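You operate a simulated robot arm through the tools that you are given. There is no shell and no other tool.

You run a simulated robot arm. Do the job below in one go: nothing can be reset, and whatever is moved stays where it is left.

Task
Reconnect the battery, plus side first, so the strip lamp lights.
Fine: each clamp down on its post and its knob tight; close the red cover before the minus clamp goes on.

The check looks at the end state, three seconds after you hand in, the way a careful person would. Anything else that was tipped, shoved, dropped, spilled or broken makes it a failure. Lids that push on must go on centred and level and be pressed home; caps that screw on are set level and turned clockwise until they are tight.

Robot
A 6-joint arm with a two-finger parallel gripper, fixed in place. Base frame: the origin is at the foot of the arm, x ahead of it, y to its left, z up. Readings come in cm, rad, newtons and seconds.
With the tool pointing down near the work surface it reaches from about 26 to 66 cm from the base axis. Its first joint turns from -1.152 to 1.152 rad. Payload 2.9 kg.
Tool frame: the origin (TCP) lies between the finger pads and is the grasp point; the fingertips stand 3 cm ahead of it; z points along the fingers, y is the line along which they close. Largest opening 11 cm; finger width 2, thickness 1; the body of the gripper, 4.8 by 11.2 cm, starts 5.5 cm behind the TCP.
Orientation is told as [roll, pitch, yaw] about the base's x, y, z axes, in that order, counted from this pose: with the fingers straight down and closing along the base's y, the tool's x points along the base's -x, its y along +y and its z along -z.

Tools
- The arm moves only by the tool apply_moves. Its argument "series" is a list of rows, each a list of 7 numbers: the shift along the base's x, y, z in m, then the turn, a rotation vector about the base's x, y, z in degrees, then the closure, from 0 (fully open) to 1 (shut). In form: [[dx, dy, dz, ax, ay, az, claw], ...]. A call has 1 to 20 rows; each row is the pose to reach, as a shift and turn from the pose commanded when the call began. Each row takes 0.2 s and may step no farther than 5 cm and 0.15 rad from the row before; otherwise, or with a gripper value out of range, the whole call is refused. A pose out of reach is approached as far as the arm can. The call stops where the force on the tool passes 40 N (or 10 N more than at its start, if that is more) or the arm is blocked; 0.2 s more then pass. The fingers move at their own pace (about 10.8 cm/s each) and stop on an object; they squeeze with about 34 N. The grip force told is the motor's: it shows also when the fingers shut on nothing. Time passes only in rows, and 0.2 s behind the last, so rows that repeat a pose let the fingers close. The reply holds the time, the measured pose of the TCP, the force on the tool along the base axes, the opening and the grip force, in the units named above and with some noise, with the torque about the TCP (base axes, N m) and any sound that the robot's microphone picked up.
- Cameras (640 x 400 px; columns grow to the right, rows downward): "scene" is fixed at [7.08, 43.31, 137.47]; the picture's right is [-0.80, -0.60, 0.00], its down [-0.39, 0.52, -0.76] and it looks along [0.46, -0.61, -0.65] (base axes); focal length 348 px, centre (320, 200). "wrist" rides on the gripper at [7.2, 1.7, -10.3] in the tool frame; the picture's right is [-0.23, 0.97, 0.00], its down [-0.76, -0.18, -0.62] and it looks along [-0.61, -0.14, 0.78] (tool axes); focal length 222 px, centre (320, 200). There is no depth. A picture from a camera that has moved, and an enlarged one, comes with that camera's place and axes in the base frame and with its lens.
- grab_frame(camera): a new picture of that camera. It takes no simulated time.
- inspect(camera, box): a new picture of the part [left, top, right, bottom] of that camera's present view, enlarged. It takes no simulated time.
- close_job(): hands the job in; it is judged then, once.

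Places have to be worked out from the pictures, the camera data and where the tool is seen. Open the gripper and draw the arm clear of the work before you hand the job in, unless the task says otherwise.

The tools are called by a JSON object that holds its "fn" and its "kwargs". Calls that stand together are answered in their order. apply_moves: Moves the arm, as the interface text tells. Its arguments: {"type":"object","properties":{"series":{"type":"array","items":{"type":"array","items":{"type":"number"}}}},"required":["series"]} The other tools are called the same way: grab_frame (camera) takes a picture; inspect (camera, box) takes an enlarged picture of a part of a camera's view; close_job () hands the job in.

At the start:

```text
clock: 0.0
eef_pos: [40.29, -5.54, 108.24]
tcp_rot: [-0.001, 0.002, 0.001]
ft_force: [-0.3, -0.6, -0.2]
torque: [0.03, 0.02, -0.01]
gripper_width: 11.01
gripper_force: 0.0
```

scene: 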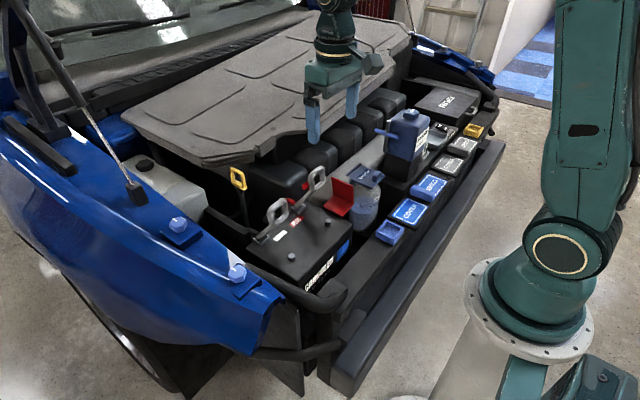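
wrist: 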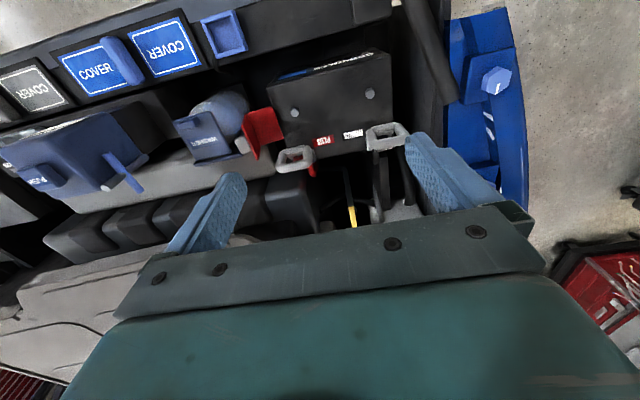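

I start by enlarging the battery area in both cameras to understand the clamps, posts and cover.

{"fn": "inspect", "kwargs": {"camera": "scene", "box": [220, 140, 420, 300]}}

{"fn": "inspect", "kwargs": {"camera": "wrist", "box": [160, 40, 440, 230]}}

{"fn": "inspect", "kwargs": {"camera": "scene", "box": [260, 150, 360, 220]}}

```text
2.50 times, centred on (320, 220) of scene
camera zoom: at [7.08, 43.31, 137.47], right [-0.8, -0.6, 0.0], down [-0.39, 0.52, -0.76], along [0.46, -0.61, -0.65], focal length 869 px, centre (320, 150)
```

zoom: 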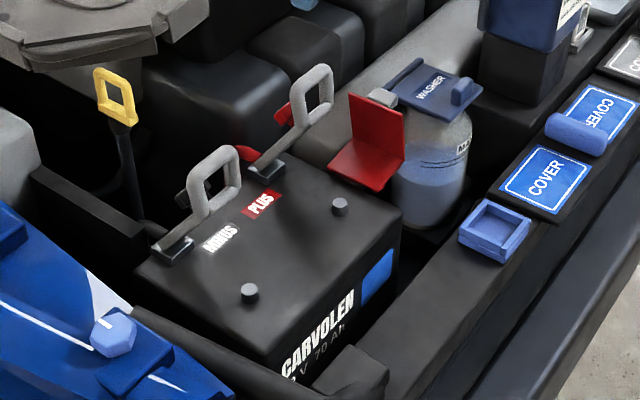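

```text
2.11 times, centred on (300, 135) of wrist
camera zoom: at [32.98, -3.91, 118.5], right [0.23, 0.97, 0.0], down [0.76, -0.18, 0.62], along [0.61, -0.14, -0.78], focal length 468 px, centre (362, 337)
```

zoom: 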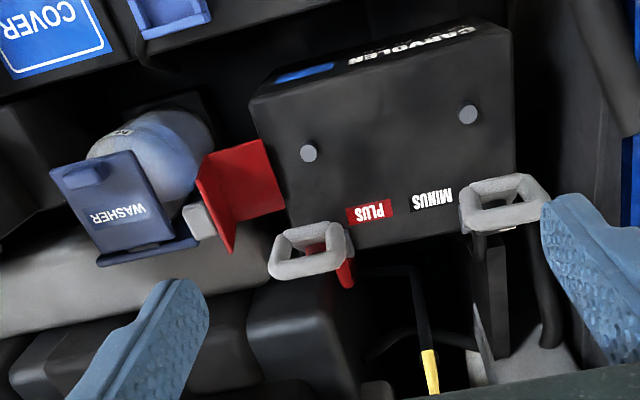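

```text
5.71 times, centred on (310, 185) of scene
camera zoom: at [7.08, 43.31, 137.47], right [-0.8, -0.6, 0.0], down [-0.39, 0.52, -0.76], along [0.46, -0.61, -0.65], focal length 1986 px, centre (377, 286)
```

zoom: 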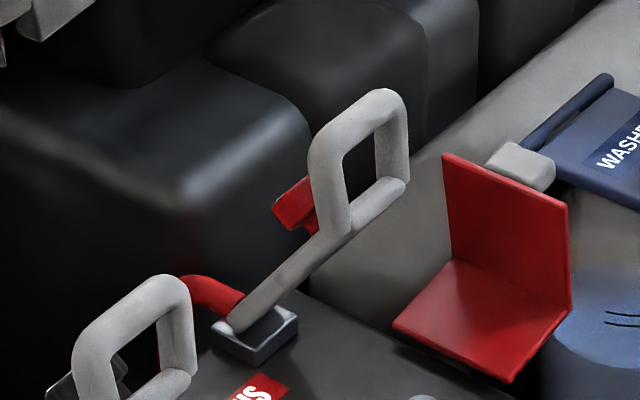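

The two posts triangulate to about (46.3, -12.3, 71.5) and (46, 3.2, 72), with the clamp arms at the battery's far edge. I bring the arm down and slightly back for a closer wrist view.

{"fn": "apply_moves", "kwargs": {"series": [[-0.02, 0, -0.03, 0, 0, 0, 0], [-0.04, 0, -0.06, 0, 0, 0, 0], [-0.06, 0, -0.09, 0, 0, 0, 0], [-0.08, 0, -0.12, 0, 0, 0, 0], [-0.08, 0, -0.12, 0, 0, 0, 0]]}}

{"fn": "grab_frame", "kwargs": {"camera": "wrist"}}

{"fn": "grab_frame", "kwargs": {"camera": "scene"}}

```text
clock: 1.2
eef_pos: [32.24, -5.66, 96.3]
tcp_rot: [0.001, 0.0, 0.001]
ft_force: [-0.3, 0.3, -0.4]
torque: [-0.01, 0.0, -0.01]
gripper_width: 11.03
gripper_force: 0.2
```

```text
taken
camera wrist: at [25.04, -3.94, 106.6], right [0.23, 0.97, 0.0], down [0.76, -0.18, 0.62], along [0.61, -0.14, -0.78], focal length 222 px, centre (320, 200)
```

wrist: 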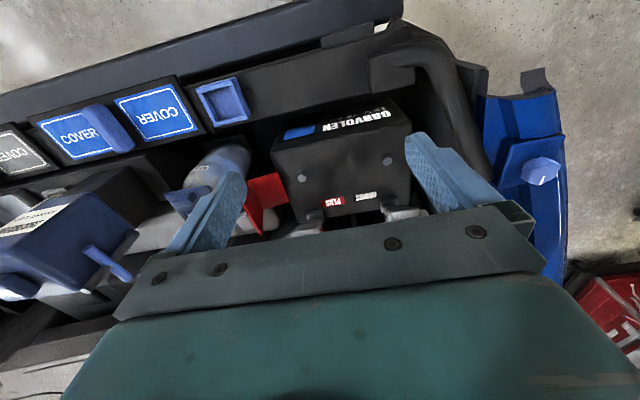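

```text
taken
```

scene: 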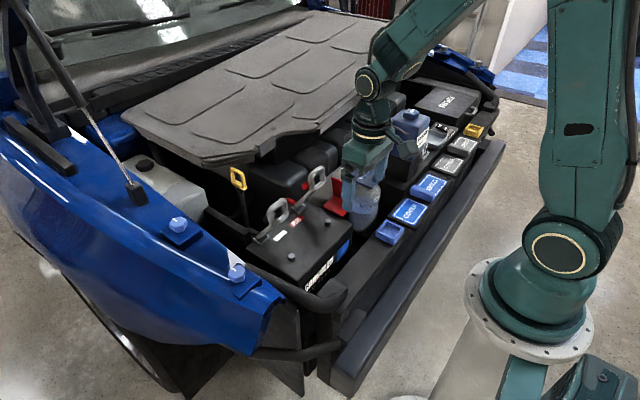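

The clamp bars seem hinged at blocks on the far edge, leaning toward the robot with loops at about (49, 3, 85). I enlarge each clamp to find the knobs and the red cover's hinge.

{"fn": "inspect", "kwargs": {"camera": "scene", "box": [250, 180, 320, 250]}}

{"fn": "inspect", "kwargs": {"camera": "scene", "box": [290, 155, 360, 220]}}

{"fn": "inspect", "kwargs": {"camera": "wrist", "box": [230, 90, 430, 240]}}

{"fn": "inspect", "kwargs": {"camera": "scene", "box": [380, 90, 500, 240]}}

```text
5.71 times, centred on (285, 215) of scene
camera zoom: at [7.07, 43.31, 137.47], right [-0.8, -0.6, 0.0], down [-0.39, 0.52, -0.76], along [0.46, -0.61, -0.65], focal length 1986 px, centre (520, 114)
```

zoom: 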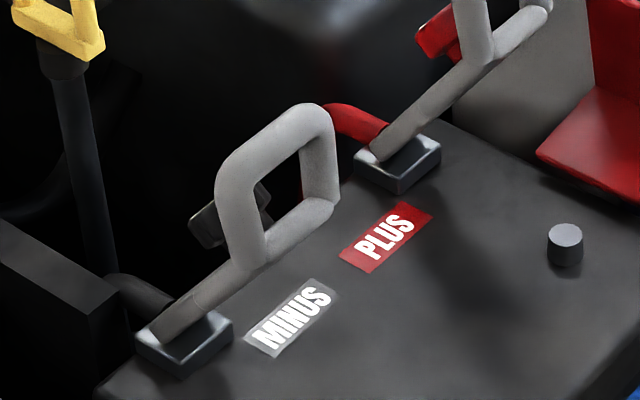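

```text
6.15 times, centred on (325, 188) of scene
camera zoom: at [7.07, 43.31, 137.47], right [-0.8, -0.6, 0.0], down [-0.39, 0.52, -0.76], along [0.46, -0.61, -0.65], focal length 2138 px, centre (289, 277)
```

zoom: 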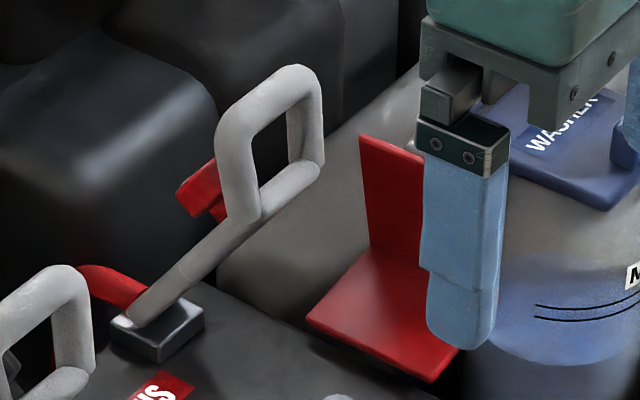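

```text
2.67 times, centred on (330, 165) of wrist
camera zoom: at [25.04, -3.94, 106.6], right [0.23, 0.97, 0.0], down [0.76, -0.18, 0.62], along [0.61, -0.14, -0.78], focal length 592 px, centre (293, 293)
```

zoom: 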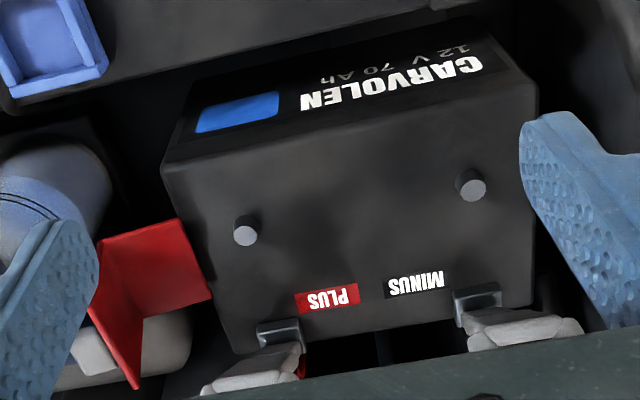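

```text
2.67 times, centred on (440, 165) of scene
camera zoom: at [7.07, 43.31, 137.47], right [-0.8, -0.6, 0.0], down [-0.39, 0.52, -0.76], along [0.46, -0.61, -0.65], focal length 927 px, centre (0, 293)
```

zoom: 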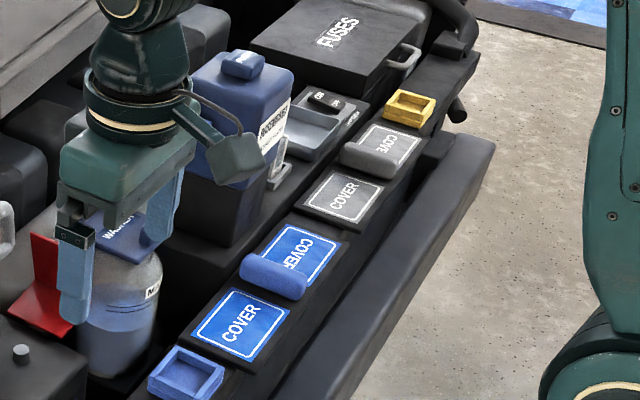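

The posts sit near x≈46 and the clamp hinges near x≈56, with the loops up at z≈84. I need a side view of the clamps, so I yaw the tool 90° and move to the −y side, staying high.

{"fn": "apply_moves", "kwargs": {"series": [[0.015, -0.012, 0.004, 0, 0, 8.2, 0], [0.03, -0.024, 0.01, 0, 0, 16.4, 0], [0.045, -0.036, 0.015, 0, 0, 24.6, 0], [0.06, -0.048, 0.02, 0, 0, 32.8, 0], [0.075, -0.06, 0.02, 0, 0, 41, 0], [0.09, -0.072, 0.02, 0, 0, 49.2, 0], [0.105, -0.084, 0.02, 0, 0, 57.4, 0], [0.12, -0.096, 0.02, 0, 0, 65.6, 0], [0.135, -0.108, 0.02, 0, 0, 73.8, 0], [0.15, -0.12, 0.02, 0, 0, 82, 0], [0.16, -0.13, 0.02, 0, 0, 90, 0], [0.16, -0.13, 0.02, 0, 0, 90, 0]]}}

{"fn": "grab_frame", "kwargs": {"camera": "wrist"}}

{"fn": "grab_frame", "kwargs": {"camera": "scene"}}

```text
clock: 3.8
eef_pos: [48.2, -18.41, 98.15]
tcp_rot: [-0.001, 0.0, 1.572]
ft_force: [0.4, 0.0, 0.1]
torque: [-0.01, 0.0, -0.01]
gripper_width: 10.99
gripper_force: 0.0
```

```text
taken
camera wrist: at [46.48, -25.76, 108.53], right [-0.97, 0.23, 0.0], down [0.18, 0.76, 0.62], along [0.14, 0.61, -0.78], focal length 222 px, centre (320, 200)
```

wrist: 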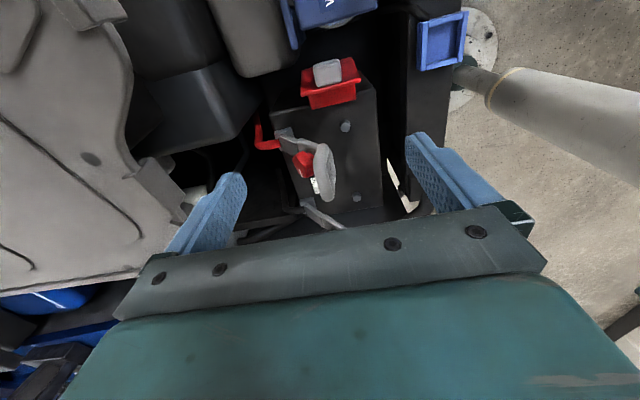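

```text
taken
```

scene: 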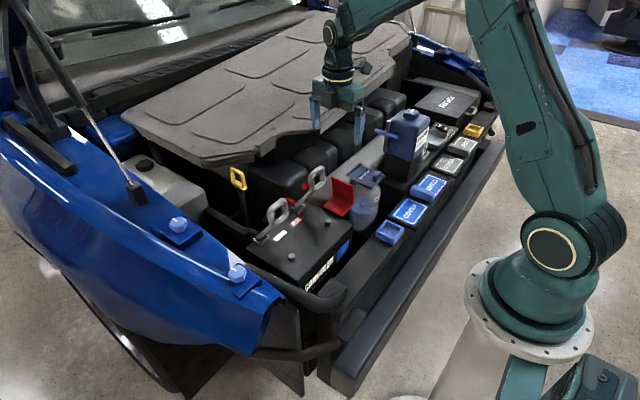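

Now I can see the plus clamp from the side with its red knob; I enlarge it.

{"fn": "inspect", "kwargs": {"camera": "wrist", "box": [250, 50, 400, 230]}}

{"fn": "inspect", "kwargs": {"camera": "wrist", "box": [265, 110, 355, 200]}}

```text
2.22 times, centred on (325, 140) of wrist
camera zoom: at [46.48, -25.76, 108.53], right [-0.97, 0.23, 0.0], down [0.18, 0.76, 0.62], along [0.14, 0.61, -0.78], focal length 494 px, centre (309, 333)
```

zoom: 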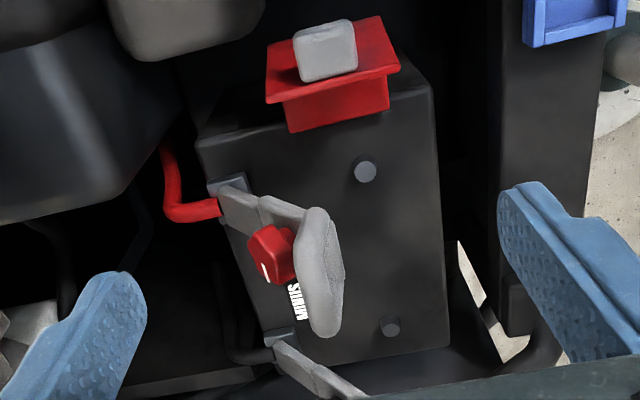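

```text
4.44 times, centred on (310, 155) of wrist
camera zoom: at [46.48, -25.76, 108.53], right [-0.97, 0.23, 0.0], down [0.18, 0.76, 0.62], along [0.14, 0.61, -0.78], focal length 987 px, centre (364, 400)
```

zoom: 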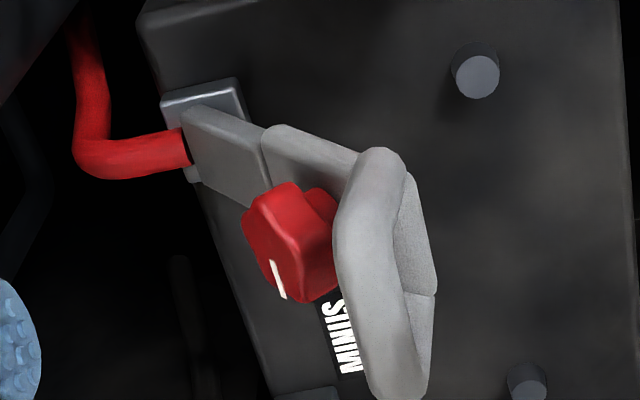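

The plus clamp has a bar, a loop, and a red knob with a white mark on its back side (which will face up when swung down). I tilt the tool 30° to get a lower side view.

{"fn": "apply_moves", "kwargs": {"series": [[0.005, -0.02, 0.0, 7.5, 0, 0, 0], [0.01, -0.035, 0.0, 15, 0, 0, 0], [0.015, -0.045, -0.02, 22.5, 0, 0, 0], [0.02, -0.05, -0.05, 30, 0, 0, 0], [0.02, -0.05, -0.07, 30, 0, 0, 0], [0.02, -0.05, -0.07, 30, 0, 0, 0]]}}

{"fn": "grab_frame", "kwargs": {"camera": "wrist"}}

{"fn": "inspect", "kwargs": {"camera": "wrist", "box": [240, 80, 400, 240]}}

{"fn": "grab_frame", "kwargs": {"camera": "scene"}}

```text
clock: 5.2
eef_pos: [50.33, -23.67, 91.07]
tcp_rot: [0.0, -0.524, 1.572]
ft_force: [0.2, 0.1, 0.2]
torque: [0.01, 0.03, -0.03]
gripper_width: 11.0
gripper_force: 0.0
```

```text
taken
camera wrist: at [48.52, -35.11, 96.47], right [-0.97, 0.2, 0.11], down [0.18, 0.35, 0.92], along [0.14, 0.92, -0.37], focal length 222 px, centre (320, 200)
```

wrist: 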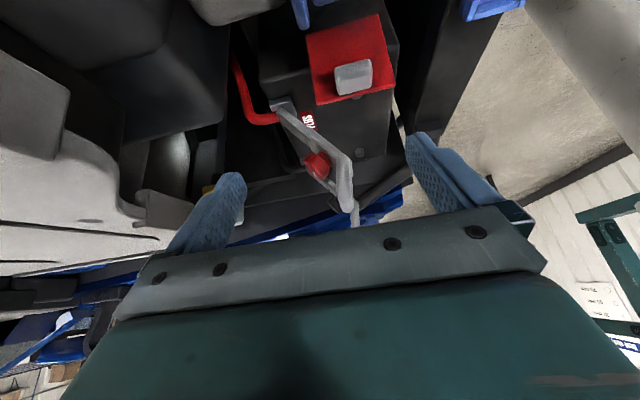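

```text
2.50 times, centred on (320, 160) of wrist
camera zoom: at [48.52, -35.11, 96.47], right [-0.97, 0.2, 0.11], down [0.18, 0.35, 0.92], along [0.14, 0.92, -0.37], focal length 555 px, centre (320, 300)
```

zoom: 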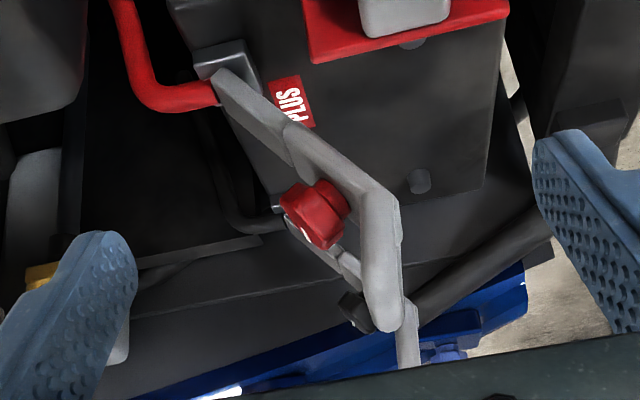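

```text
taken
```

scene: 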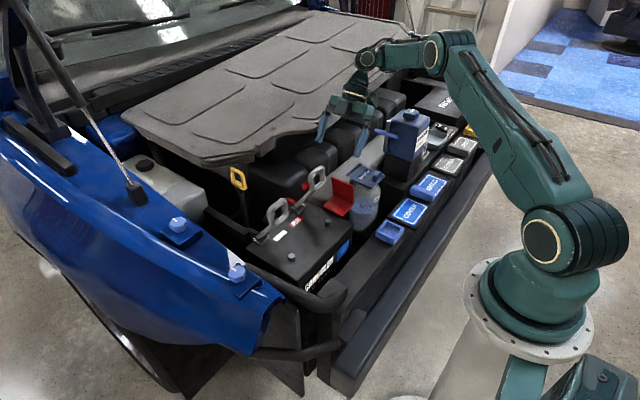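

I now have a clear picture of the clamp: bar, upright loop at its end, knob on the back side. Let me check the scene camera calibration against the known fingertip positions and look at the cover tab and minus clamp.

{"fn": "inspect", "kwargs": {"camera": "scene", "box": [300, 80, 400, 170]}}

{"fn": "inspect", "kwargs": {"camera": "wrist", "box": [230, 0, 410, 130]}}

{"fn": "inspect", "kwargs": {"camera": "wrist", "box": [260, 90, 370, 190]}}

{"fn": "inspect", "kwargs": {"camera": "scene", "box": [400, 80, 490, 160]}}

```text
4.44 times, centred on (350, 125) of scene
camera zoom: at [7.08, 43.31, 137.47], right [-0.8, -0.6, 0.0], down [-0.39, 0.52, -0.76], along [0.46, -0.61, -0.65], focal length 1544 px, centre (187, 533)
```

zoom: 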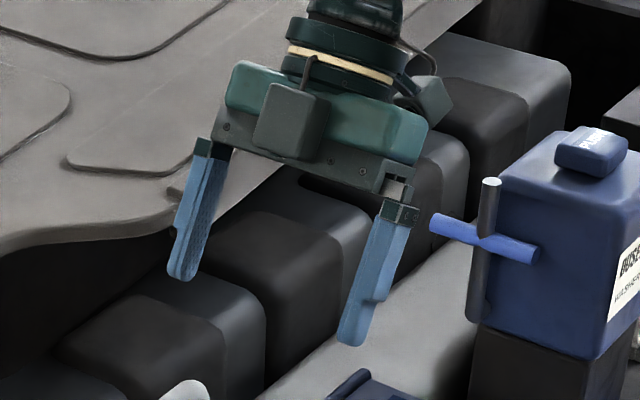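

```text
3.08 times, centred on (320, 65) of wrist
camera zoom: at [48.52, -35.11, 96.47], right [-0.97, 0.2, 0.11], down [0.18, 0.35, 0.92], along [0.14, 0.92, -0.37], focal length 684 px, centre (320, 615)
```

zoom: 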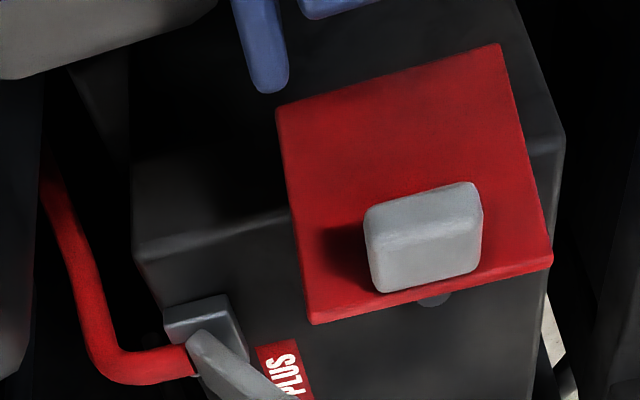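

```text
4.00 times, centred on (315, 140) of wrist
camera zoom: at [48.52, -35.11, 96.47], right [-0.97, 0.2, 0.11], down [0.18, 0.35, 0.92], along [0.14, 0.92, -0.37], focal length 888 px, centre (340, 440)
```

zoom: 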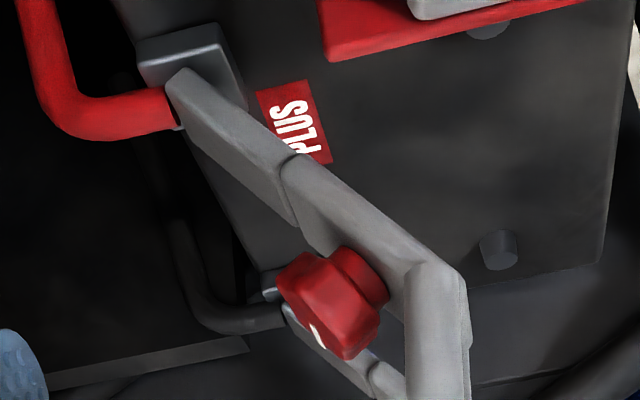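

```text
5.00 times, centred on (445, 120) of scene
camera zoom: at [7.08, 43.31, 137.47], right [-0.8, -0.6, 0.0], down [-0.39, 0.52, -0.76], along [0.46, -0.61, -0.65], focal length 1738 px, centre (-305, 600)
```

zoom: 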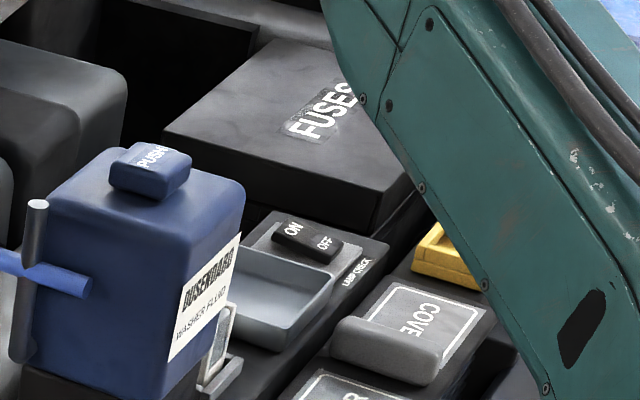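

Scene calibration checks out against the fingertips. The plus loop is upright around (48.5, -11.4, 86.6), knob at about (52, -11.9, 82.6), hinge about (56.7, -12.6, 72), so swinging it down puts the knob over the post. I untilt the tool first, rising.

{"fn": "apply_moves", "kwargs": {"series": [[0, 0.0, 0.02, -7.5, 0, 0, 0], [0, 0.01, 0.04, -15, 0, 0, 0], [0, 0.03, 0.06, -22.5, 0, 0, 0], [0, 0.05, 0.07, -30, 0, 0, 0], [0, 0.05, 0.07, -30, 0, 0, 0]]}}

{"fn": "inspect", "kwargs": {"camera": "scene", "box": [410, 110, 500, 170]}}

{"fn": "inspect", "kwargs": {"camera": "scene", "box": [250, 160, 340, 290]}}

```text
clock: 6.4
eef_pos: [50.18, -18.72, 98.15]
tcp_rot: [-0.001, 0.003, 1.574]
ft_force: [0.0, 0.1, -0.3]
torque: [-0.02, 0.02, -0.02]
gripper_width: 11.01
gripper_force: 0.1
```

```text
6.67 times, centred on (455, 140) of scene
camera zoom: at [7.07, 43.31, 137.47], right [-0.8, -0.6, 0.0], down [-0.39, 0.52, -0.76], along [0.46, -0.61, -0.65], focal length 2317 px, centre (-580, 600)
```

zoom: 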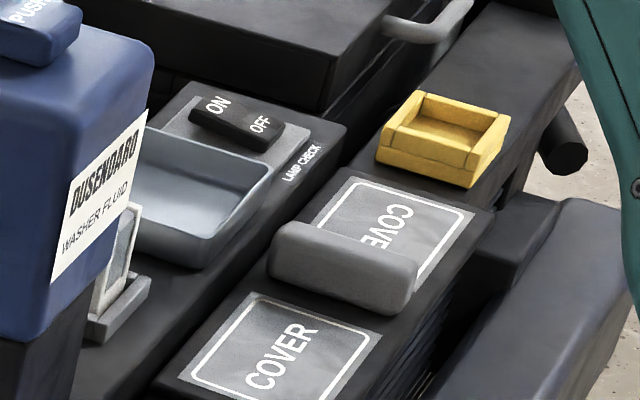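

```text
3.08 times, centred on (295, 225) of scene
camera zoom: at [7.07, 43.31, 137.47], right [-0.8, -0.6, 0.0], down [-0.39, 0.52, -0.76], along [0.46, -0.61, -0.65], focal length 1069 px, centre (397, 123)
```

zoom: 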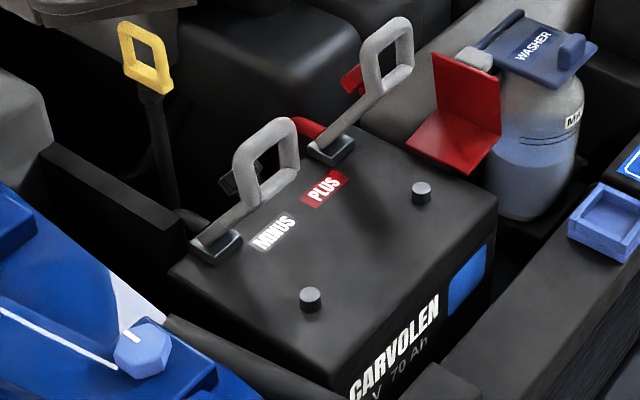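

The lamp check panel has an ON/OFF rocker that I'll look at later. Now I yaw back to 0 and position above the plus loop for a top view.

{"fn": "apply_moves", "kwargs": {"series": [[0, 0.006, 0.005, 0, 0, -8.2, 0], [0, 0.012, 0.01, 0, 0, -16.4, 0], [-0.005, 0.018, 0.01, 0, 0, -24.6, 0], [-0.005, 0.024, 0.01, 0, 0, -32.8, 0], [-0.01, 0.03, 0.01, 0, 0, -41, 0], [-0.01, 0.036, 0.01, 0, 0, -49.2, 0], [-0.01, 0.042, 0.01, 0, 0, -57.4, 0], [-0.015, 0.048, 0.01, 0, 0, -65.6, 0], [-0.015, 0.054, 0.01, 0, 0, -73.8, 0], [-0.017, 0.06, 0.01, 0, 0, -82, 0], [-0.017, 0.071, 0.0, 0, 0, -90.1, 0], [-0.017, 0.071, 0.0, 0, 0, -90.1, 0]]}}

{"fn": "grab_frame", "kwargs": {"camera": "wrist"}}

{"fn": "inspect", "kwargs": {"camera": "wrist", "box": [220, 60, 420, 200]}}

```text
clock: 9.0
eef_pos: [48.48, -11.44, 98.09]
tcp_rot: [0.002, 0.0, -0.004]
ft_force: [-0.1, -0.4, -0.1]
torque: [-0.02, 0.0, 0.03]
gripper_width: 11.01
gripper_force: 0.0
```

```text
taken
camera wrist: at [41.21, -9.71, 108.51], right [0.23, 0.97, 0.0], down [0.76, -0.18, 0.62], along [0.61, -0.14, -0.78], focal length 222 px, centre (320, 200)
```

wrist: 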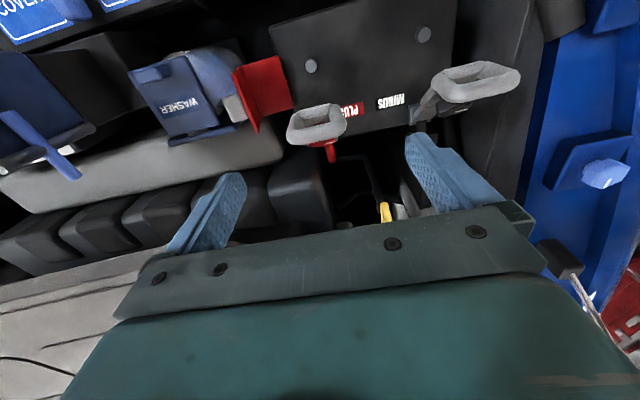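

```text
2.86 times, centred on (320, 130) of wrist
camera zoom: at [41.21, -9.71, 108.51], right [0.23, 0.97, 0.0], down [0.76, -0.18, 0.62], along [0.61, -0.14, -0.78], focal length 635 px, centre (320, 400)
```

zoom: 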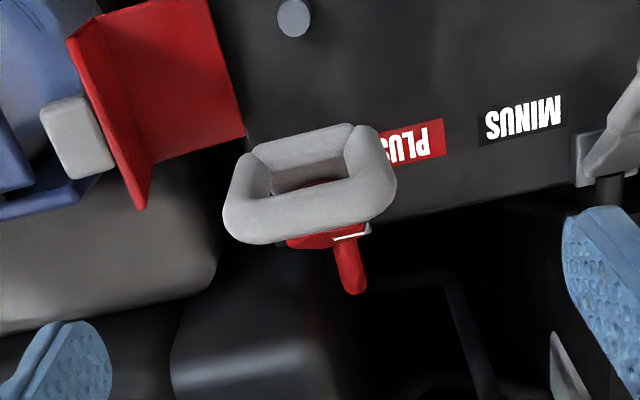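

The plus loop's top tube is centred near (49.4, -12.0, 88.4), about 5.6 cm wide. I descend with open fingers straddling it to z≈88 and narrow the opening to about 7 cm to check centring.

{"fn": "apply_moves", "kwargs": {"series": [[0.004, -0.003, -0.03, 0, 0, 0.2, 0], [0.008, -0.006, -0.06, 0, 0, 0.2, 0], [0.008, -0.006, -0.085, 0, 0, 0.2, 0], [0.008, -0.006, -0.1, 0, 0, 0.2, 0], [0.008, -0.006, -0.1, 0, 0, 0.2, 0.36], [0.008, -0.006, -0.1, 0, 0, 0.2, 0.36]]}}

{"fn": "grab_frame", "kwargs": {"camera": "wrist"}}

{"fn": "inspect", "kwargs": {"camera": "scene", "box": [280, 140, 360, 220]}}

```text
clock: 10.4
eef_pos: [49.24, -12.14, 88.15]
tcp_rot: [0.0, -0.001, 0.002]
ft_force: [-0.4, 0.2, -0.6]
torque: [0.01, -0.03, -0.06]
gripper_width: 7.03
gripper_force: 0.2
```

```text
taken
camera wrist: at [42.01, -10.51, 98.5], right [0.23, 0.97, 0.0], down [0.76, -0.18, 0.62], along [0.61, -0.14, -0.78], focal length 222 px, centre (320, 200)
```

wrist: 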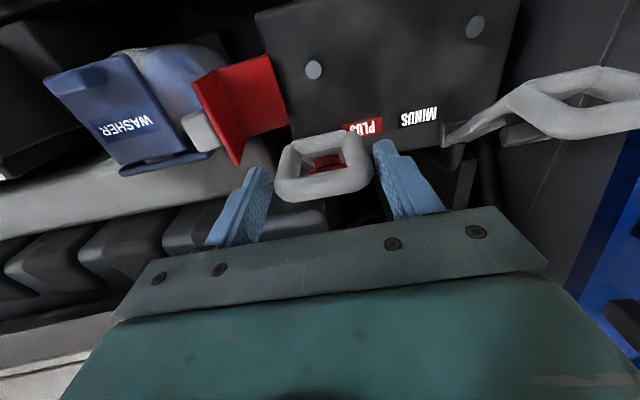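

```text
5.00 times, centred on (320, 180) of scene
camera zoom: at [7.08, 43.31, 137.47], right [-0.8, -0.6, 0.0], down [-0.39, 0.52, -0.76], along [0.46, -0.61, -0.65], focal length 1738 px, centre (320, 300)
```

zoom: 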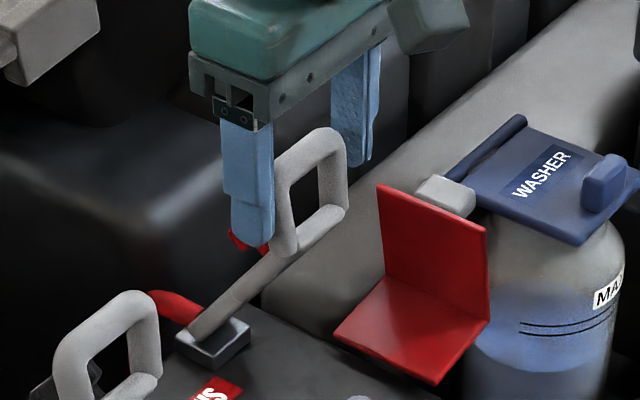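

The loop sits between the fingers, centred near y≈-11.9. I nudge +2 mm in y and close on it.

{"fn": "apply_moves", "kwargs": {"series": [[-0.001, 0.002, 0, 0, 0, 0, 0.36], [-0.001, 0.002, 0, 0, 0, 0, 0.46], [-0.001, 0.002, 0, 0, 0, 0, 0.5], [-0.001, 0.002, 0, 0, 0, 0, 0.56], [-0.001, 0.002, 0, 0, 0, 0, 0.56]]}}

{"fn": "inspect", "kwargs": {"camera": "wrist", "box": [200, 90, 440, 240]}}

```text
clock: 11.6
eef_pos: [49.11, -12.08, 88.3]
tcp_rot: [-0.001, 0.001, 0.0]
ft_force: [1.3, -8.2, -3.4]
torque: [-0.47, -0.03, -0.04]
gripper_width: 6.0
gripper_force: 44.5
```

```text
2.67 times, centred on (320, 165) of wrist
camera zoom: at [41.96, -10.34, 98.58], right [0.23, 0.97, 0.0], down [0.76, -0.18, 0.62], along [0.61, -0.14, -0.78], focal length 592 px, centre (320, 293)
```

zoom: 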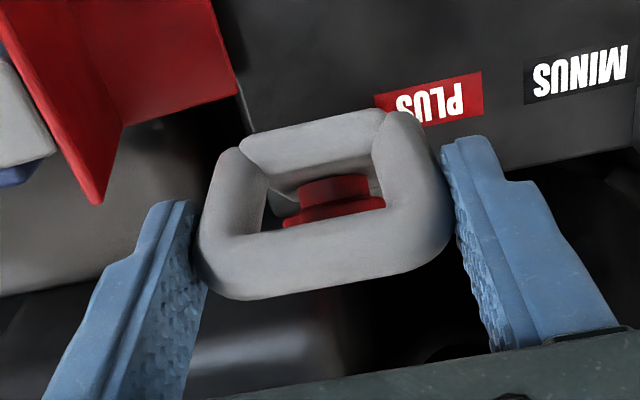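

The grip holds (6.0 cm, motor force up). I start swinging the plus clamp down along the arc about its hinge, tilting slightly with it, and watch the forces.

{"fn": "apply_moves", "kwargs": {"series": [[-0.0056, -0.002, -0.0028, 0, -1.2, 0, 0.56], [-0.0112, -0.002, -0.0057, 0, -2.4, 0, 0.56], [-0.0166, -0.002, -0.0089, 0, -3.6, 0, 0.56], [-0.0219, -0.002, -0.0122, 0, -4.8, 0, 0.56], [-0.0219, -0.002, -0.0122, 0, -4.8, 0, 0.56]]}}

{"fn": "inspect", "kwargs": {"camera": "wrist", "box": [200, 90, 440, 240]}}

{"fn": "inspect", "kwargs": {"camera": "scene", "box": [280, 140, 360, 220]}}

```text
clock: 12.8
eef_pos: [46.98, -11.96, 86.94]
tcp_rot: [0.001, -0.085, 0.004]
ft_force: [4.0, 3.9, 9.6]
torque: [-0.13, -1.31, 0.22]
gripper_width: 6.02
gripper_force: 44.7
```

```text
2.67 times, centred on (320, 165) of wrist
camera zoom: at [38.87, -10.38, 96.62], right [0.22, 0.97, 0.02], down [0.71, -0.18, 0.69], along [0.67, -0.14, -0.73], focal length 592 px, centre (320, 293)
```

zoom: 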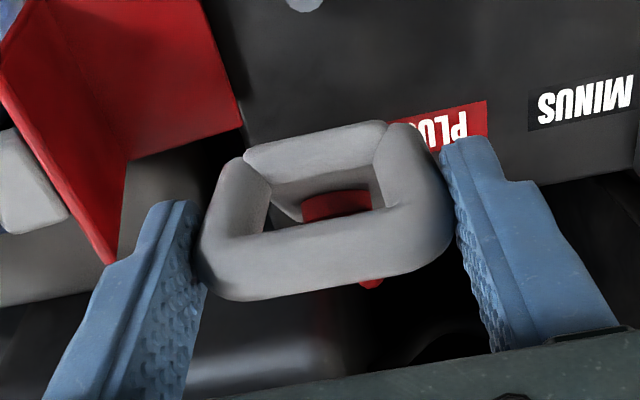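

```text
5.00 times, centred on (320, 180) of scene
camera zoom: at [7.07, 43.32, 137.46], right [-0.8, -0.6, 0.0], down [-0.39, 0.52, -0.76], along [0.46, -0.61, -0.65], focal length 1738 px, centre (320, 300)
```

zoom: 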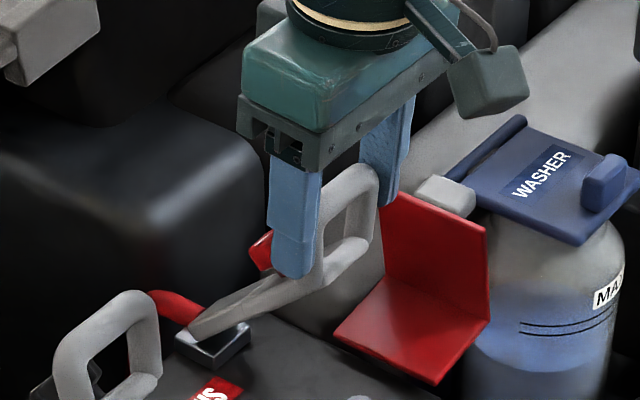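

The clamp follows with modest forces. I continue along the arc.

{"fn": "apply_moves", "kwargs": {"series": [[-0.0078, 0, -0.0053, 0, -1.8, 0, 0.56], [-0.0153, 0, -0.0111, 0, -3.6, 0, 0.56], [-0.0224, 0, -0.0172, 0, -5.4, 0, 0.56], [-0.0292, 0, -0.0237, 0, -7.2, 0, 0.56], [-0.0357, 0, -0.0305, 0, -9.0, 0, 0.56], [-0.0418, 0, -0.0377, 0, -10.8, 0, 0.56], [-0.0418, 0, -0.0377, 0, -10.8, 0, 0.56]]}}

{"fn": "inspect", "kwargs": {"camera": "wrist", "box": [200, 90, 440, 240]}}

{"fn": "inspect", "kwargs": {"camera": "scene", "box": [280, 150, 360, 230]}}

```text
clock: 14.4
eef_pos: [43.11, -11.98, 83.09]
tcp_rot: [0.0, -0.275, 0.001]
ft_force: [13.8, 6.7, 0.4]
torque: [-0.04, -1.39, -0.11]
gripper_width: 6.0
gripper_force: 45.3
```

```text
2.67 times, centred on (320, 165) of wrist
camera zoom: at [33.27, -10.38, 91.04], right [0.22, 0.97, 0.06], down [0.56, -0.18, 0.81], along [0.8, -0.14, -0.59], focal length 592 px, centre (320, 293)
```

zoom: 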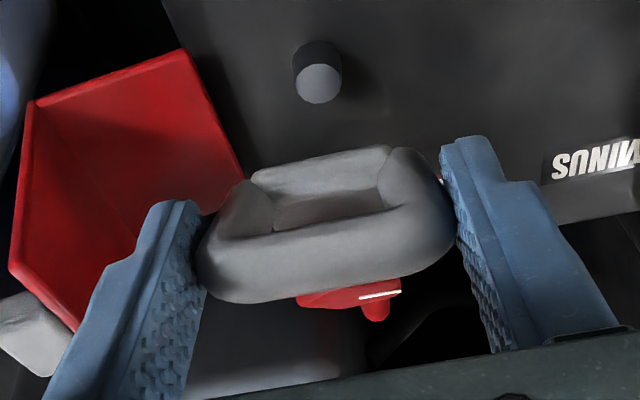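

```text
5.00 times, centred on (320, 190) of scene
camera zoom: at [7.1, 43.32, 137.46], right [-0.8, -0.6, 0.0], down [-0.39, 0.52, -0.76], along [0.46, -0.61, -0.65], focal length 1738 px, centre (320, 250)
```

zoom: 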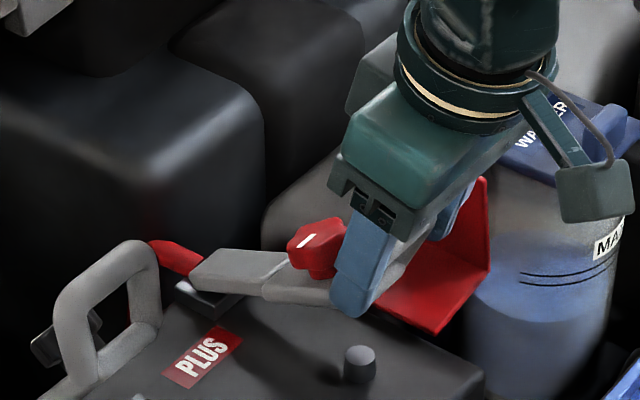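

Radial pull of 14 N suggests the hinge is slightly farther (≈57.3, 71.9); I adjust the arc and keep lowering with checks.

{"fn": "apply_moves", "kwargs": {"series": [[-0.001, 0, -0.006, 0, -1.2, 0, 0.56], [-0.0036, 0, -0.0124, 0, -2.4, 0, 0.56], [-0.007, 0, -0.0177, 0, -3.6, 0, 0.56], [-0.0104, 0, -0.023, 0, -4.8, 0, 0.56], [-0.0164, 0, -0.0342, 0, -7.2, 0, 0.56], [-0.019, 0, -0.04, 0, -8.4, 0, 0.56], [-0.019, 0, -0.04, 0, -8.4, 0, 0.56]]}}

{"fn": "inspect", "kwargs": {"camera": "wrist", "box": [200, 90, 440, 240]}}

{"fn": "inspect", "kwargs": {"camera": "scene", "box": [280, 160, 360, 240]}}

```text
clock: 16.0
eef_pos: [41.19, -12.12, 79.35]
tcp_rot: [0.002, -0.424, 0.003]
ft_force: [18.4, 13.0, 1.5]
torque: [-0.4, -1.24, -0.09]
gripper_width: 6.05
gripper_force: 45.1
```

```text
2.67 times, centred on (320, 165) of wrist
camera zoom: at [30.28, -10.39, 85.73], right [0.2, 0.97, 0.1], down [0.44, -0.18, 0.88], along [0.88, -0.14, -0.46], focal length 592 px, centre (320, 293)
```

zoom: 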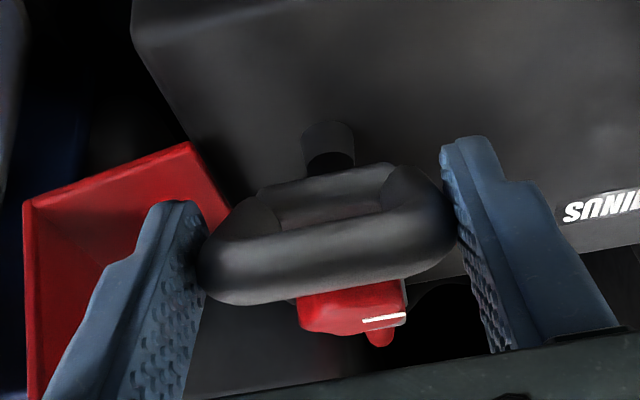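

```text
5.00 times, centred on (320, 200) of scene
camera zoom: at [7.11, 43.34, 137.45], right [-0.8, -0.6, 0.0], down [-0.39, 0.52, -0.76], along [0.46, -0.61, -0.65], focal length 1738 px, centre (320, 200)
```

zoom: 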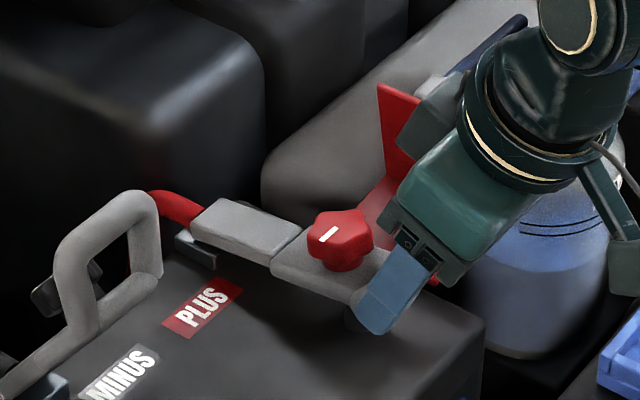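

The clamp is about 8° from down, with the post just below its head. I relieve the side loads a little and continue down slowly until it seats.

{"fn": "apply_moves", "kwargs": {"series": [[0.001, 0.001, -0.004, 0, -0.6, 0, 0.56], [0.0007, 0.0015, -0.0077, 0, -1.2, 0, 0.56], [-0.0005, 0.0015, -0.0118, 0, -1.8, 0, 0.56], [-0.0018, 0.0015, -0.0159, 0, -2.4, 0, 0.56], [-0.0018, 0.0015, -0.0159, 0, -2.4, 0, 0.56]]}}

{"fn": "inspect", "kwargs": {"camera": "wrist", "box": [200, 90, 440, 240]}}

{"fn": "inspect", "kwargs": {"camera": "scene", "box": [280, 160, 360, 240]}}

```text
clock: 17.2
eef_pos: [40.84, -12.11, 77.47]
tcp_rot: [-0.002, -0.46, 0.002]
ft_force: [-4.3, -0.4, 7.4]
torque: [-0.26, -1.25, -0.12]
gripper_width: 6.04
gripper_force: 45.2
```

```text
2.67 times, centred on (320, 165) of wrist
camera zoom: at [29.58, -10.35, 83.62], right [0.2, 0.97, 0.1], down [0.41, -0.18, 0.9], along [0.89, -0.14, -0.43], focal length 592 px, centre (320, 293)
```

zoom: 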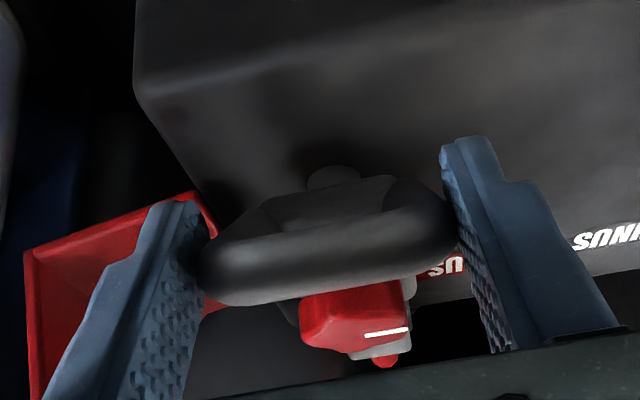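

```text
5.00 times, centred on (320, 200) of scene
camera zoom: at [7.05, 43.31, 137.47], right [-0.8, -0.6, 0.0], down [-0.39, 0.52, -0.76], along [0.46, -0.61, -0.65], focal length 1738 px, centre (320, 200)
```

zoom: 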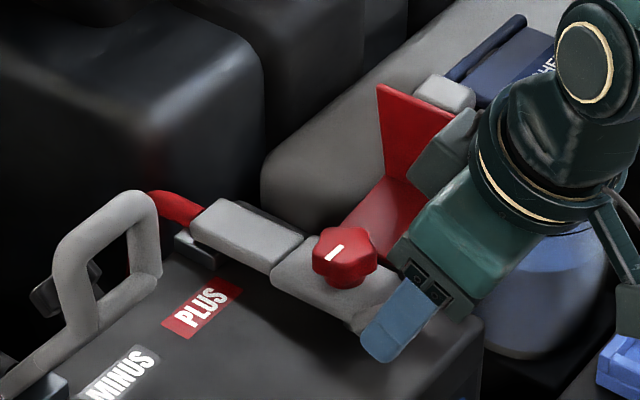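

Forces are low and the head is almost on the post; I keep lowering in small steps.

{"fn": "apply_moves", "kwargs": {"series": [[-0.0005, 0, -0.004, 0, -0.6, 0, 0.56], [-0.001, 0, -0.008, 0, -1.2, 0, 0.56], [-0.0014, 0, -0.012, 0, -1.8, 0, 0.56], [-0.0017, 0, -0.016, 0, -2.4, 0, 0.56], [-0.0017, 0, -0.016, 0, -2.4, 0, 0.56]]}}

{"fn": "inspect", "kwargs": {"camera": "scene", "box": [280, 160, 360, 240]}}

```text
clock: 17.8
eef_pos: [40.76, -12.08, 77.07]
tcp_rot: [-0.005, -0.482, 0.002]
ft_force: [-6.9, 1.6, 17.9]
torque: [0.01, 0.89, -0.15]
gripper_width: 6.03
gripper_force: 44.9
stopped in row 2: the force on the tool passed its limit at 47 N (the readings are from after the stop); the commanded pose is now the measured one
```

```text
5.00 times, centred on (320, 200) of scene
camera zoom: at [7.04, 43.32, 137.47], right [-0.8, -0.6, 0.0], down [-0.39, 0.52, -0.76], along [0.46, -0.61, -0.65], focal length 1738 px, centre (320, 200)
```

zoom: 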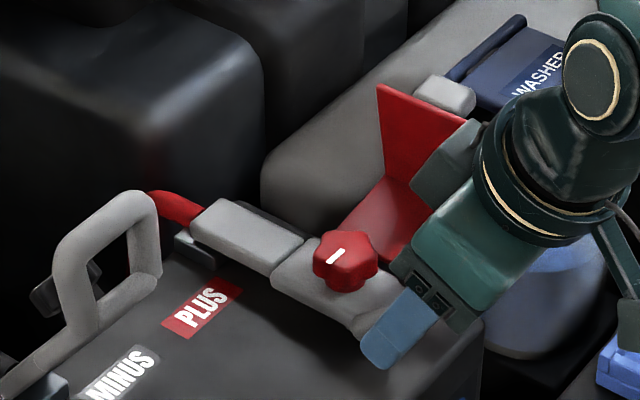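

The force rose to 47 N with the bar now level, so the clamp looks seated on the post. I open partly and back off along the tool axis to check that it stays down.

{"fn": "apply_moves", "kwargs": {"series": [[0, 0, 0, 0, 0, 0, 0.3], [0, 0, 0, 0, 0, 0, 0.3], [-0.01, 0, 0.02, 0, 0, 0, 0.3], [-0.023, 0, 0.044, 0, 0, 0, 0.3], [-0.035, 0, 0.07, 0, 5, 0, 0.3], [-0.04, 0, 0.1, 0, 12, 0, 0.3], [-0.04, 0, 0.13, 0, 20, 0, 0.3], [-0.04, 0, 0.15, 0, 27.6, 0, 0.3], [-0.04, 0, 0.15, 0, 27.6, 0, 0.0]]}}

{"fn": "inspect", "kwargs": {"camera": "scene", "box": [260, 150, 380, 250]}}

{"fn": "grab_frame", "kwargs": {"camera": "wrist"}}

```text
clock: 19.8
eef_pos: [36.81, -12.08, 92.08]
tcp_rot: [-0.003, -0.001, 0.002]
ft_force: [0.1, 0.0, 0.3]
torque: [0.01, 0.02, -0.01]
gripper_width: 10.99
gripper_force: 0.0
```

```text
4.00 times, centred on (320, 200) of scene
camera zoom: at [7.07, 43.31, 137.47], right [-0.8, -0.6, 0.0], down [-0.39, 0.52, -0.76], along [0.46, -0.61, -0.65], focal length 1390 px, centre (320, 200)
```

zoom: 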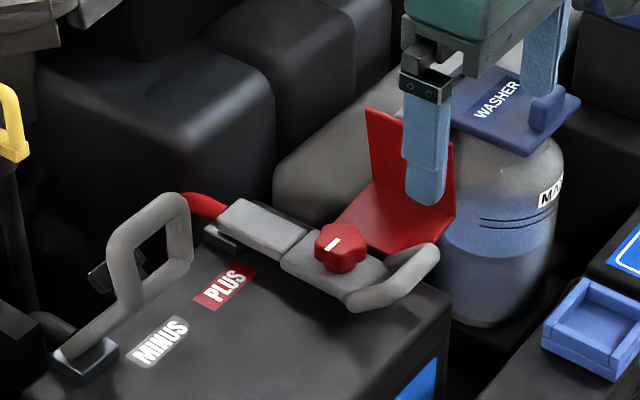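

```text
taken
camera wrist: at [29.48, -10.47, 102.45], right [0.23, 0.97, 0.0], down [0.76, -0.17, 0.62], along [0.61, -0.14, -0.78], focal length 222 px, centre (320, 200)
```

wrist: 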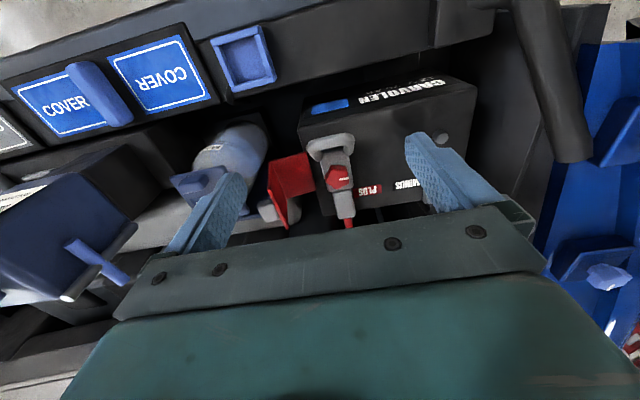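

The plus clamp stays down. I zoom on the knob to work out its location and shape.

{"fn": "inspect", "kwargs": {"camera": "wrist", "box": [280, 110, 400, 220]}}

{"fn": "inspect", "kwargs": {"camera": "scene", "box": [305, 190, 355, 235]}}

```text
3.64 times, centred on (340, 165) of wrist
camera zoom: at [29.48, -10.47, 102.45], right [0.23, 0.97, 0.0], down [0.76, -0.17, 0.62], along [0.61, -0.14, -0.78], focal length 808 px, centre (247, 327)
```

zoom: 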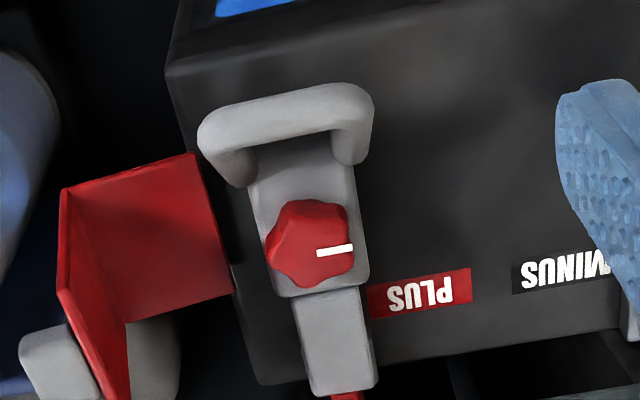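

```text
8.89 times, centred on (330, 212) of scene
camera zoom: at [7.07, 43.31, 137.47], right [-0.8, -0.6, 0.0], down [-0.39, 0.52, -0.76], along [0.46, -0.61, -0.65], focal length 3089 px, centre (231, 89)
```

zoom: 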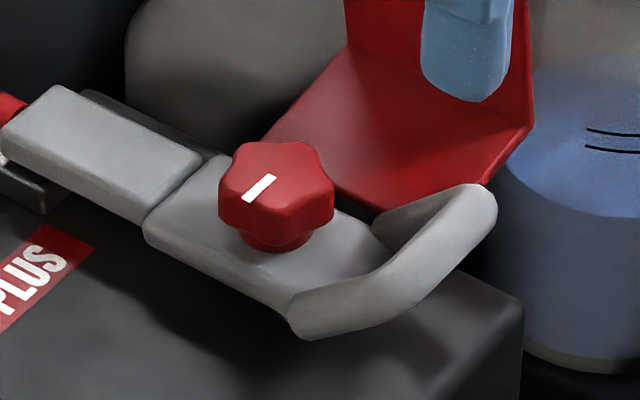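

The knob is a lobed star about 3.4 cm across with its top centre at (46.75, -12.0, 75.9). I move above it with the fingers at 5.5 cm.

{"fn": "apply_moves", "kwargs": {"series": [[0.03, 0, 0, 0.2, 0, 0, 0.5], [0.06, 0.001, 0, 0.2, 0, 0, 0.5], [0.09, 0.001, -0.02, 0.2, 0, 0, 0.5], [0.1, 0.001, -0.05, 0.2, 0, 0, 0.5], [0.1, 0.001, -0.08, 0.2, 0, 0, 0.5], [0.1, 0.001, -0.08, 0.2, 0, 0, 0.5]]}}

{"fn": "inspect", "kwargs": {"camera": "wrist", "box": [200, 40, 440, 200]}}

{"fn": "inspect", "kwargs": {"camera": "scene", "box": [290, 170, 370, 240]}}

```text
clock: 21.2
eef_pos: [46.61, -12.06, 84.02]
tcp_rot: [0.0, -0.002, 0.002]
ft_force: [0.4, -0.1, 0.3]
torque: [0.0, -0.02, 0.02]
gripper_width: 5.49
gripper_force: 0.0
```

```text
2.50 times, centred on (320, 120) of wrist
camera zoom: at [39.31, -10.37, 94.34], right [0.23, 0.97, 0.0], down [0.76, -0.18, 0.62], along [0.61, -0.14, -0.78], focal length 555 px, centre (320, 400)
```

zoom: 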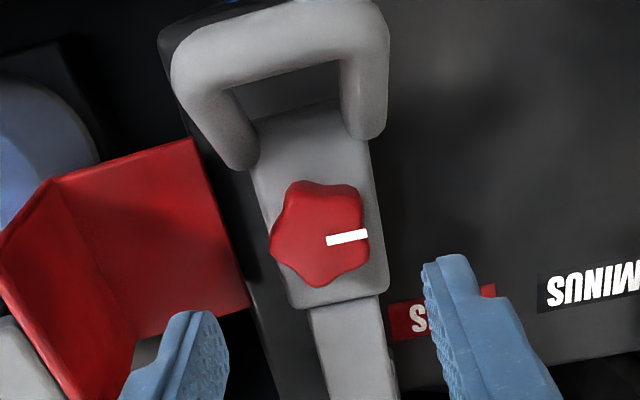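

```text
5.71 times, centred on (330, 205) of scene
camera zoom: at [7.08, 43.31, 137.47], right [-0.8, -0.6, 0.0], down [-0.39, 0.52, -0.76], along [0.46, -0.61, -0.65], focal length 1986 px, centre (263, 171)
```

zoom: 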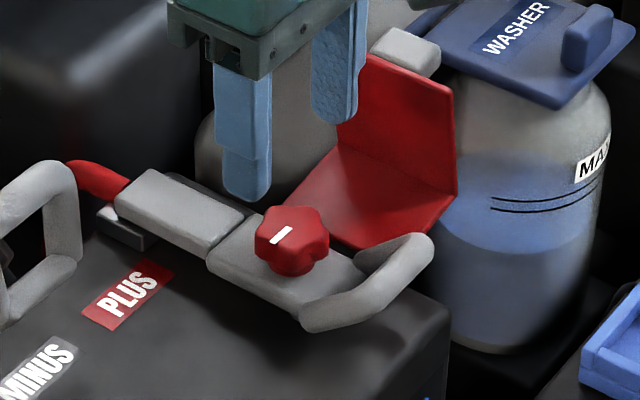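

The knob is centred at (46.6, -12.1); the fingers straddle it. I descend so the fingertips reach just below the cap and close on it.

{"fn": "apply_moves", "kwargs": {"series": [[0, 0, -0.03, 0, 0, 0, 0.5], [0, 0, -0.055, 0, 0, 0, 0.5], [0, 0, -0.068, 0, 0, 0, 0.5], [0, 0, -0.068, 0, 0, 0, 0.6], [0, 0, -0.068, 0, 0, 0, 0.75], [0, 0, -0.068, 0, 0, 0, 0.8], [0, 0, -0.068, 0, 0, 0, 0.8]]}}

{"fn": "inspect", "kwargs": {"camera": "wrist", "box": [200, 70, 440, 230]}}

{"fn": "inspect", "kwargs": {"camera": "scene", "box": [290, 170, 370, 240]}}

```text
clock: 22.8
eef_pos: [46.53, -11.99, 77.07]
tcp_rot: [-0.002, 0.0, 0.003]
ft_force: [4.2, -6.4, -6.9]
torque: [0.11, 0.37, -0.28]
gripper_width: 4.16
gripper_force: 45.3
```

```text
2.50 times, centred on (320, 150) of wrist
camera zoom: at [39.27, -10.3, 87.49], right [0.23, 0.97, 0.0], down [0.76, -0.18, 0.62], along [0.61, -0.14, -0.78], focal length 555 px, centre (320, 325)
```

zoom: 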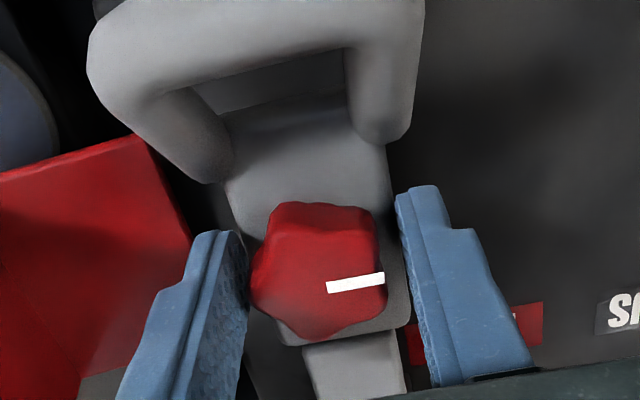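

```text
5.71 times, centred on (330, 205) of scene
camera zoom: at [7.09, 43.29, 137.47], right [-0.8, -0.6, 0.0], down [-0.39, 0.52, -0.76], along [0.46, -0.61, -0.65], focal length 1986 px, centre (263, 171)
```

zoom: 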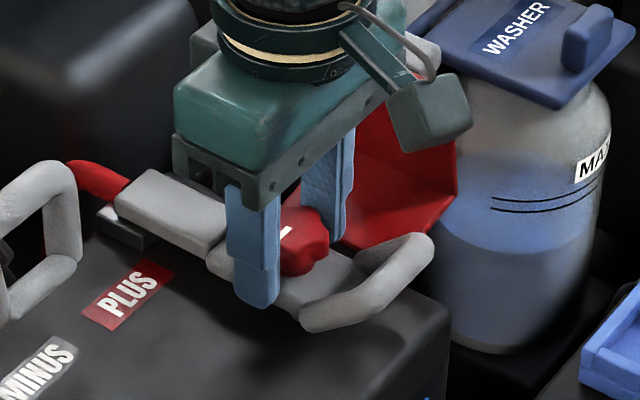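

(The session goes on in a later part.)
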